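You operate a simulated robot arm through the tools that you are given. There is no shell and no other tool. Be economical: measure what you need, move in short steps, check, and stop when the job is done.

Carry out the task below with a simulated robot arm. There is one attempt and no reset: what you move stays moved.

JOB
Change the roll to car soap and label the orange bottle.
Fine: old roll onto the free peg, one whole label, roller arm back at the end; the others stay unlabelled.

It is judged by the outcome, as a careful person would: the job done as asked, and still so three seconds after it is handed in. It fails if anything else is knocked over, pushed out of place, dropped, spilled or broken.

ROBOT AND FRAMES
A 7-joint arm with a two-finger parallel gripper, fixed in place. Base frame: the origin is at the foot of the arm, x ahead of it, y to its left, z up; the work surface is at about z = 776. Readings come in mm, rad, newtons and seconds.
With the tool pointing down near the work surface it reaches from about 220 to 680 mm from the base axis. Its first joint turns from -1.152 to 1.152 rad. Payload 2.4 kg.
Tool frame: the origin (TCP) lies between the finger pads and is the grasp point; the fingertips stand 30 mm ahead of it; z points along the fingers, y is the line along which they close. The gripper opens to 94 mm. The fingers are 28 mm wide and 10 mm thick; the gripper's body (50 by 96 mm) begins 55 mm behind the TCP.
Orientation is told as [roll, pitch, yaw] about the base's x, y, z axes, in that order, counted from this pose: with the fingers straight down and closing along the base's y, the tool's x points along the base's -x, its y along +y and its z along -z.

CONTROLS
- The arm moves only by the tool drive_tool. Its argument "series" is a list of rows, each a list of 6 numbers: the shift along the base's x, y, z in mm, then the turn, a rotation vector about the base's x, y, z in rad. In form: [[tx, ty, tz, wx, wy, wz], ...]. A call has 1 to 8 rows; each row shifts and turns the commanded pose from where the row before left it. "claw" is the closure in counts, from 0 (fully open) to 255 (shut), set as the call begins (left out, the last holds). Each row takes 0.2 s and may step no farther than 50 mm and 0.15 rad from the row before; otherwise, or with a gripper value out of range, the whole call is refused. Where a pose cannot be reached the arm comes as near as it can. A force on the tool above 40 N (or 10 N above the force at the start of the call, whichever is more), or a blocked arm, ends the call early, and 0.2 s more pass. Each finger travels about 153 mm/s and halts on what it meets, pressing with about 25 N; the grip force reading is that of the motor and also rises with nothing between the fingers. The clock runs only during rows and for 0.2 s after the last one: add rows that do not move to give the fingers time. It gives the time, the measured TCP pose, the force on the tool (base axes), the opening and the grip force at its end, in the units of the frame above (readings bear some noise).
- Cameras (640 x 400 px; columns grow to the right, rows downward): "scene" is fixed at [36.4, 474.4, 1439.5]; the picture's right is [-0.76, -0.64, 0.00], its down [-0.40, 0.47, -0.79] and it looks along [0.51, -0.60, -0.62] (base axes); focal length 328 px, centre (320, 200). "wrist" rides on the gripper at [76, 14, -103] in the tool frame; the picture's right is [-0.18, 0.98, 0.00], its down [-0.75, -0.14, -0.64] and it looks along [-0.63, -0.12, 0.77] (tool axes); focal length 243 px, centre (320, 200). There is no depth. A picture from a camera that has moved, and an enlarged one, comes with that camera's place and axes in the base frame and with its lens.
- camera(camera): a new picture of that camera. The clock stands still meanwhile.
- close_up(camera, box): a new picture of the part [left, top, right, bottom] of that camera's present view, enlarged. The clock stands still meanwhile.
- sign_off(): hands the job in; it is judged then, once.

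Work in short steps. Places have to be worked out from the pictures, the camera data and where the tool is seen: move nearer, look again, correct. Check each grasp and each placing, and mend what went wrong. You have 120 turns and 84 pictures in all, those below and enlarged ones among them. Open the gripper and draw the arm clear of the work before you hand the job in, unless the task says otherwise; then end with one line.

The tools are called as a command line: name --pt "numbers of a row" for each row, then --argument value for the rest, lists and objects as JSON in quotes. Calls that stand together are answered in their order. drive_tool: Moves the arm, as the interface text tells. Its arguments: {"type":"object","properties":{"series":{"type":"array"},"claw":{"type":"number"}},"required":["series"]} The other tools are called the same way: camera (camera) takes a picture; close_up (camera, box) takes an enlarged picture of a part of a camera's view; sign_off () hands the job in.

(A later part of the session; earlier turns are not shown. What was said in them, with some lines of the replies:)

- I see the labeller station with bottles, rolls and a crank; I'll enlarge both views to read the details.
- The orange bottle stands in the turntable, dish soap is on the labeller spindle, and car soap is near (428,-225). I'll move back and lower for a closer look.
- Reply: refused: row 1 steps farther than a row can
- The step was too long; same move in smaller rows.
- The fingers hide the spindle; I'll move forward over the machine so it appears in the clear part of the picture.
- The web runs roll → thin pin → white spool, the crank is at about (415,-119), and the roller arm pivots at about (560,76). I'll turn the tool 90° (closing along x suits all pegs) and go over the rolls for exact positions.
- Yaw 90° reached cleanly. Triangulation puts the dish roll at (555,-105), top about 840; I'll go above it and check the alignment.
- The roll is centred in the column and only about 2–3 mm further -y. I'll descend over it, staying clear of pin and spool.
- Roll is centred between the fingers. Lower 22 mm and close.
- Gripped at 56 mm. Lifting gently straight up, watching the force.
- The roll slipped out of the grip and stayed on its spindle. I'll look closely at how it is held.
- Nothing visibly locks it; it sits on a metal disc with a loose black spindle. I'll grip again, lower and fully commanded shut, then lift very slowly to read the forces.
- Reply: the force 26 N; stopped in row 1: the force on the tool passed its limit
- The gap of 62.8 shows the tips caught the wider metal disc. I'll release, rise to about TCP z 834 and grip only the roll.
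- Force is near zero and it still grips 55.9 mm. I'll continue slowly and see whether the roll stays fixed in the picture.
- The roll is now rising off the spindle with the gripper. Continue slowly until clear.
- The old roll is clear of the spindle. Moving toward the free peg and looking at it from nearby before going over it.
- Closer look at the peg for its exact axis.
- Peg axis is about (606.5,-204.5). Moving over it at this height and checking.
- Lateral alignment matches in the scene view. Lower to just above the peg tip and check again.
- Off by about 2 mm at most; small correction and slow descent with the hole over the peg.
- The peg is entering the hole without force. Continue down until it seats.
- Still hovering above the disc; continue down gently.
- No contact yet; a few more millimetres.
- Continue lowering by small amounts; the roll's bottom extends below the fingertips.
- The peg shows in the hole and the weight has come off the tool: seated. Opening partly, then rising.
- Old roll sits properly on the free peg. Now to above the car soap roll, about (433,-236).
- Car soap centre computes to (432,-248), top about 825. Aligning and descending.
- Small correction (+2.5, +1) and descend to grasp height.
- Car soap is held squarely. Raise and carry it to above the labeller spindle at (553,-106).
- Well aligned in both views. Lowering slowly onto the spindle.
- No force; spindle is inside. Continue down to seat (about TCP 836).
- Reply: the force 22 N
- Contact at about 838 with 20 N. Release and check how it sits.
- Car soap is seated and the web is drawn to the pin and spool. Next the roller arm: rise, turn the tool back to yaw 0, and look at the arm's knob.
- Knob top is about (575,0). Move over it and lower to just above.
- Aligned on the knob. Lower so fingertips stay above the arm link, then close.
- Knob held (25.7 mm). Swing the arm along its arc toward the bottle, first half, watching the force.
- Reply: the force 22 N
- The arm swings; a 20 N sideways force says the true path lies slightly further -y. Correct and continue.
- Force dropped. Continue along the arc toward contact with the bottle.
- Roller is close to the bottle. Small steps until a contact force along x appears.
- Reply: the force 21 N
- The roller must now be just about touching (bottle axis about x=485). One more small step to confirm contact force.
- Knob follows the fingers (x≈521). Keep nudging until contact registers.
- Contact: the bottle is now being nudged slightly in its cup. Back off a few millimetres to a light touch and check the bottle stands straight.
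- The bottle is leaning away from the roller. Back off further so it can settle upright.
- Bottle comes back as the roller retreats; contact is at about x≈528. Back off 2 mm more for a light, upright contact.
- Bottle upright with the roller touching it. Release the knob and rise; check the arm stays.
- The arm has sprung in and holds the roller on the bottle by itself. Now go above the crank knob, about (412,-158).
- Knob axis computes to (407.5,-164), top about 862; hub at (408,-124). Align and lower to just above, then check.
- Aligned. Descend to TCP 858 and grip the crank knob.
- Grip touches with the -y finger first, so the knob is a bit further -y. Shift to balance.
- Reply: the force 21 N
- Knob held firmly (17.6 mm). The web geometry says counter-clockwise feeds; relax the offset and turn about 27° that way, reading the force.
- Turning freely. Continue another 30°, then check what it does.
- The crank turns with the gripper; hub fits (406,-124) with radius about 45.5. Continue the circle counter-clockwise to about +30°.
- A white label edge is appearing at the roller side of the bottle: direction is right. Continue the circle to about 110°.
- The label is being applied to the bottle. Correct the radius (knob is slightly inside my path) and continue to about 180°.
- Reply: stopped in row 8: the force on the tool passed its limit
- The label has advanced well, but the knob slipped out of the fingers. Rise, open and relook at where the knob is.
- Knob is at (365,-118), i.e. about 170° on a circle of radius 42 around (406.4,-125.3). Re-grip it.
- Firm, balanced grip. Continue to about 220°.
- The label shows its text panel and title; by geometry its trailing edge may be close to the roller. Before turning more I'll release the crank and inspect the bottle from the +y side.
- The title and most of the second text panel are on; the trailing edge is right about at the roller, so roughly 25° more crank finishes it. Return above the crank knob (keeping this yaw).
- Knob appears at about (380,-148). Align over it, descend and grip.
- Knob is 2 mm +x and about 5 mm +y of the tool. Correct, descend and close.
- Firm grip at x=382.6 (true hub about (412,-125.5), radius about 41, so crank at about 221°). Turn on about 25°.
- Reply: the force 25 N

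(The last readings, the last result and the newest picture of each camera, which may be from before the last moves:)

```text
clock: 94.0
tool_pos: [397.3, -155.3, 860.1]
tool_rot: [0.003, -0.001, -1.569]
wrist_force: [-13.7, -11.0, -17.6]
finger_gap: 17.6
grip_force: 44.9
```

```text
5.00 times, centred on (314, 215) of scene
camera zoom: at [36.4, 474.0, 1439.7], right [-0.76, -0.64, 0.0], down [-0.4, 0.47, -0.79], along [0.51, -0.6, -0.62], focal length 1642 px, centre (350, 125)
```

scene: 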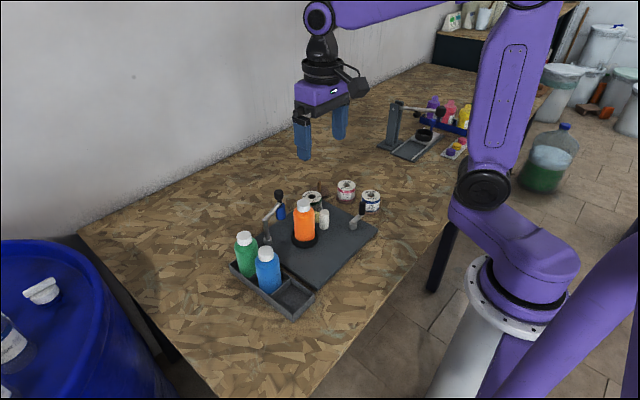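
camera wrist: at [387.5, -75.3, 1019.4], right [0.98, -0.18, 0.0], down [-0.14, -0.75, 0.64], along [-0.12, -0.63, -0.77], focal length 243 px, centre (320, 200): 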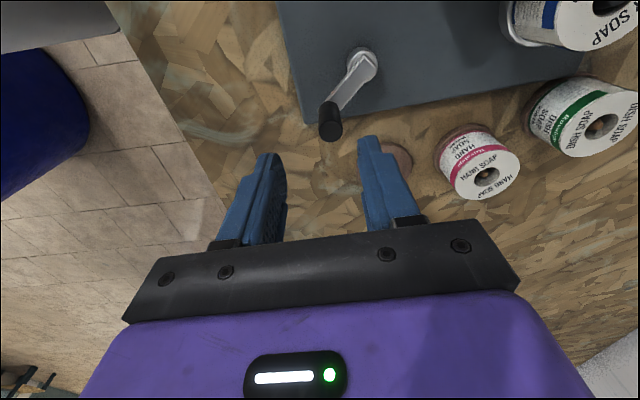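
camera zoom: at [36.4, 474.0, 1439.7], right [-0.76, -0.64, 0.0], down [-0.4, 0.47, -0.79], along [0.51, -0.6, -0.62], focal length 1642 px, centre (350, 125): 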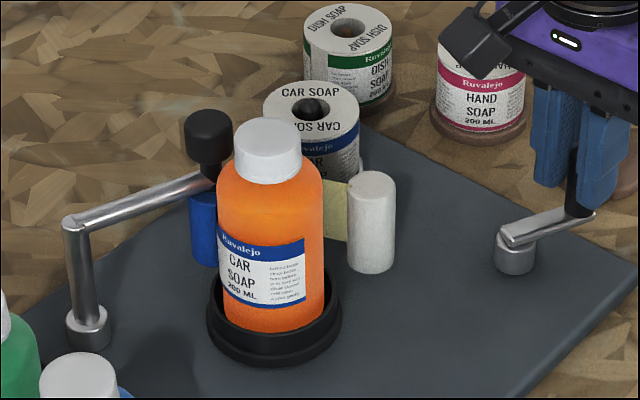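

Lead edge moved on about 11° on the bottle. Release and inspect from the +y side again.

drive_tool --pt "0 0 0 0 0 0" --pt "0 0 0 0 0 0" --pt "0 0 40 0 0 0" --pt "0 0 50 0 0 0" --pt "0 0 40 0 0 0" --claw 130

drive_tool --pt "27 38 0 0 0 0" --pt "27 38 0 0 0 0" --pt "27 38 0 0 0 0" --pt "27 38 0 0 0 0" --pt "27 38 0 0 0 0" --pt "27 38 0 0 0 0" --pt "0 0 -30 0 0 0" --pt "0 0 0 0 0 0"

close_up --camera "wrist" --box '[250, 110, 378, 190]'

```text
clock: 95.2
tool_pos: [396.6, -151.1, 989.2]
tool_rot: [0.004, -0.001, -1.57]
wrist_force: [1.2, 0.4, -0.5]
finger_gap: 46.4
grip_force: 0.2
```

```text
clock: 97.0
tool_pos: [560.7, 76.9, 961.8]
tool_rot: [0.005, -0.004, -1.572]
wrist_force: [-0.2, 0.9, 0.5]
finger_gap: 46.0
grip_force: 0.1
```

```text
5.00 times, centred on (314, 150) of wrist
camera zoom: at [574.1, 152.6, 1064.2], right [0.98, -0.18, 0.0], down [-0.14, -0.75, 0.64], along [-0.11, -0.63, -0.77], focal length 1213 px, centre (350, 450)
```

zoom: 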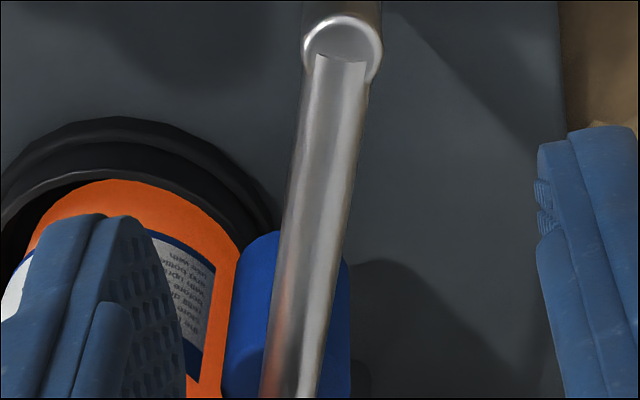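

The trailing edge is clearly visible with bare bottle beyond it: one whole label, no second one. Now return the roller arm: rise, turn to yaw 0 and go over its knob near (527,-3).

drive_tool --pt "0 0 30 0 0 0.14" --pt "-5 -12 10 0 0 0.14" --pt "-5 -12 0 0 0 0.14" --pt "-5 -12 0 0 0 0.14" --pt "-5 -12 0 0 0 0.145" --pt "-5 -12 0 0 0 0.145" --pt "-5 -12 0 0 0 0.145" --pt "-4 -8 0 0 0 0.145"

drive_tool --pt "0 0 0 0 0 0.145" --pt "0 0 -20 0 0 0.145" --pt "0 0 -25 0 0 0.141" --pt "0 0 0 0 0 0"

camera --camera "wrist"

```text
clock: 98.8
tool_pos: [525.7, -7.5, 999.6]
tool_rot: [0.003, -0.003, -0.429]
wrist_force: [0.4, -0.2, -0.7]
finger_gap: 45.9
grip_force: 0.1
```

```text
clock: 99.8
tool_pos: [526.5, -6.4, 953.5]
tool_rot: [0.002, -0.003, 0.0]
wrist_force: [-0.8, 1.4, -0.1]
finger_gap: 46.2
grip_force: 0.1
```

```text
8 pictures are left
camera wrist: at [448.7, 7.2, 1056.7], right [0.18, 0.98, 0.0], down [0.75, -0.14, 0.64], along [0.63, -0.11, -0.77], focal length 243 px, centre (320, 200)
```

wrist: 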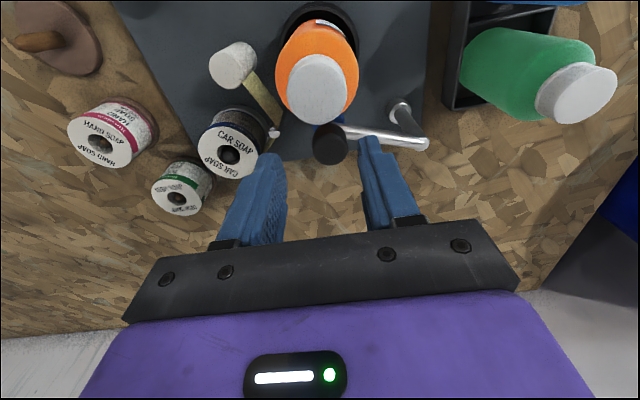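

Knob is about 6 mm further +y. Align, lower and grip.

drive_tool --pt "1 5.5 -20 0 0 0" --pt "0 0 -22 0 0 0" --pt "0 0 0 0 0 0"

drive_tool --pt "0 0 0 0 0 0" --pt "0 0 0 0 0 0" --pt "0 0 0 0 0 0" --claw 200

```text
clock: 100.5
tool_pos: [528.2, -2.1, 912.9]
tool_rot: [0.003, -0.002, -0.002]
wrist_force: [-0.6, -0.9, -0.5]
finger_gap: 46.2
grip_force: 0.1
```

```text
clock: 101.3
tool_pos: [526.8, -1.2, 912.7]
tool_rot: [0.003, -0.003, 0.002]
wrist_force: [1.8, 5.9, -2.2]
finger_gap: 25.8
grip_force: 45.8
```

Knob gripped. Swing it back along its arc, first half.

drive_tool --pt "3 -0.8 0 0 0 0" --pt "3 -0.9 0 0 0 0" --pt "3 -0.7 0 0 0 0" --pt "3 -0.6 0 0 0 0" --pt "3 -0.4 0 0 0 0" --pt "3 -0.4 0 0 0 0" --pt "3 -0.2 0 0 0 0" --pt "3 -0.2 0 0 0 0"

drive_tool --pt "3 0 0 0 0 0" --pt "3 0.1 0 0 0 0" --pt "3 0.2 0 0 0 0" --pt "3 0.3 0 0 0 0" --pt "3 0.5 0 0 0 0" --pt "3 0.5 0 0 0 0" --pt "0 0 0 0 0 0"

close_up --camera "scene" --box '[226, 165, 354, 245]'

```text
clock: 103.2
tool_pos: [551.0, -4.5, 913.1]
tool_rot: [0.005, -0.002, -0.001]
wrist_force: [-2.1, 4.8, 4.8]
finger_gap: 25.2
grip_force: 45.3
```

```text
clock: 104.8
tool_pos: [568.9, -4.3, 912.1]
tool_rot: [0.003, -0.002, 0.001]
wrist_force: [-4.9, -3.3, 10.3]
finger_gap: 25.4
grip_force: 44.7
```

```text
5.00 times, centred on (290, 205) of scene
camera zoom: at [36.1, 474.3, 1439.6], right [-0.76, -0.64, 0.0], down [-0.4, 0.47, -0.79], along [0.51, -0.6, -0.62], focal length 1642 px, centre (470, 175)
```

zoom: 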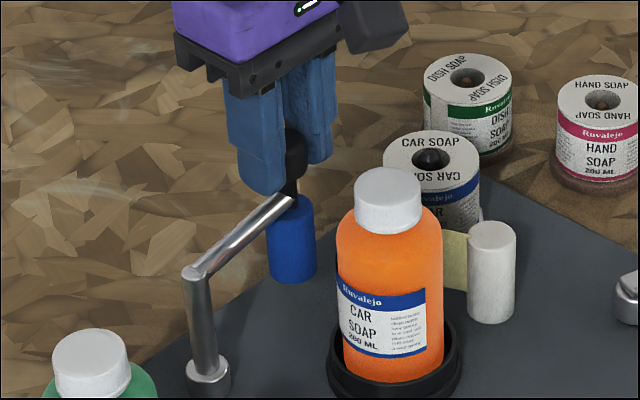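

Not fully back yet: the roller is about 11 mm short of its original place. Continue.

drive_tool --pt "3 0.6 0 0 0 0" --pt "3 0.7 0 0 0 0" --pt "3 0.8 0 0 0 0" --pt "2 0.6 0 0 0 0" --pt "0 0 0 0 0 0"

close_up --camera "scene" --box '[226, 165, 354, 245]'

```text
clock: 106.0
tool_pos: [581.3, -2.7, 912.3]
tool_rot: [0.005, -0.006, -0.003]
wrist_force: [1.4, -14.0, 7.9]
finger_gap: 25.6
grip_force: 44.8
```

```text
5.00 times, centred on (290, 205) of scene
camera zoom: at [36.3, 474.0, 1439.7], right [-0.76, -0.64, 0.0], down [-0.4, 0.47, -0.79], along [0.51, -0.6, -0.62], focal length 1642 px, centre (470, 175)
```

zoom: 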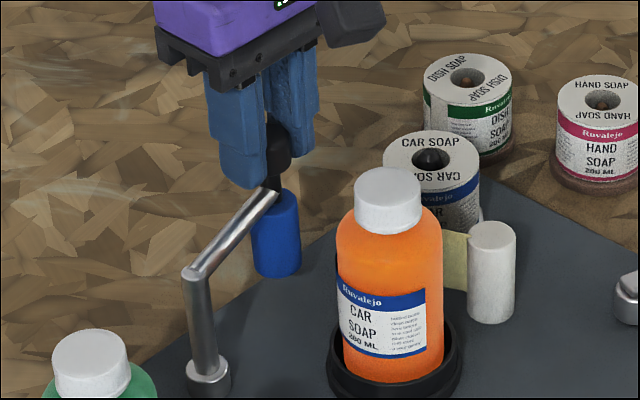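

Essentially at its original place; 2 mm more, then release and rise.

drive_tool --pt "2 -0.5 0 0 0 0" --pt "0.5 0 0 0 0 0" --pt "0 0 0 0 0 0"

drive_tool --pt "0 0 0 0 0 0" --pt "0 0 0 0 0 0" --pt "0 0 40 0 0 0" --pt "0 0 50 0 0 0" --pt "-20 0 40 0 0 0" --pt "-40 0 20 0 0 0" --pt "0 0 0 0 0 0" --claw 110

camera --camera "scene"

close_up --camera "scene" --box '[226, 165, 386, 265]'

```text
clock: 106.8
tool_pos: [582.5, -1.5, 912.6]
tool_rot: [0.003, -0.004, 0.0]
wrist_force: [2.2, -15.1, 3.2]
finger_gap: 25.9
grip_force: 45.2
```

```text
clock: 108.3
tool_pos: [523.3, -2.1, 1063.5]
tool_rot: [0.003, -0.003, -0.001]
wrist_force: [0.5, 0.4, -0.1]
finger_gap: 53.5
grip_force: 0.2
```

```text
5 pictures are left
```

scene: 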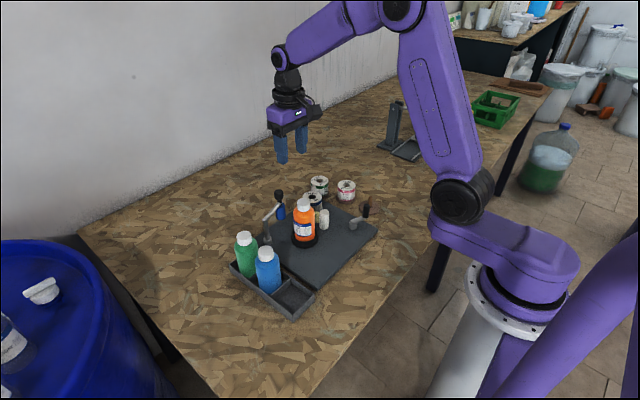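

```text
4.00 times, centred on (306, 215) of scene
camera zoom: at [36.4, 474.4, 1439.5], right [-0.76, -0.64, 0.0], down [-0.4, 0.47, -0.79], along [0.51, -0.6, -0.62], focal length 1313 px, centre (376, 140)
```

zoom: 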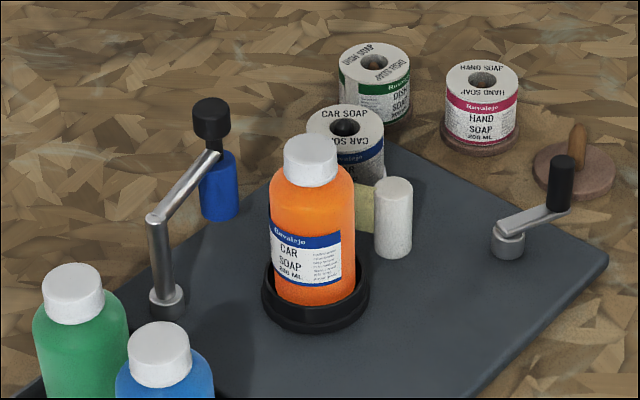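

The roller arm is back at its original position, the bottle stands labelled with one whole car-soap label, the rolls are seated, and the arm is clear. Handing in.

sign_off

```text
The job is handed in.
```

The job is handed in: the car soap roll is on the labeller, the dish soap roll is on the free peg, the orange bottle has one whole car soap label, the roller arm is back, and the green and blue bottles are unlabelled.
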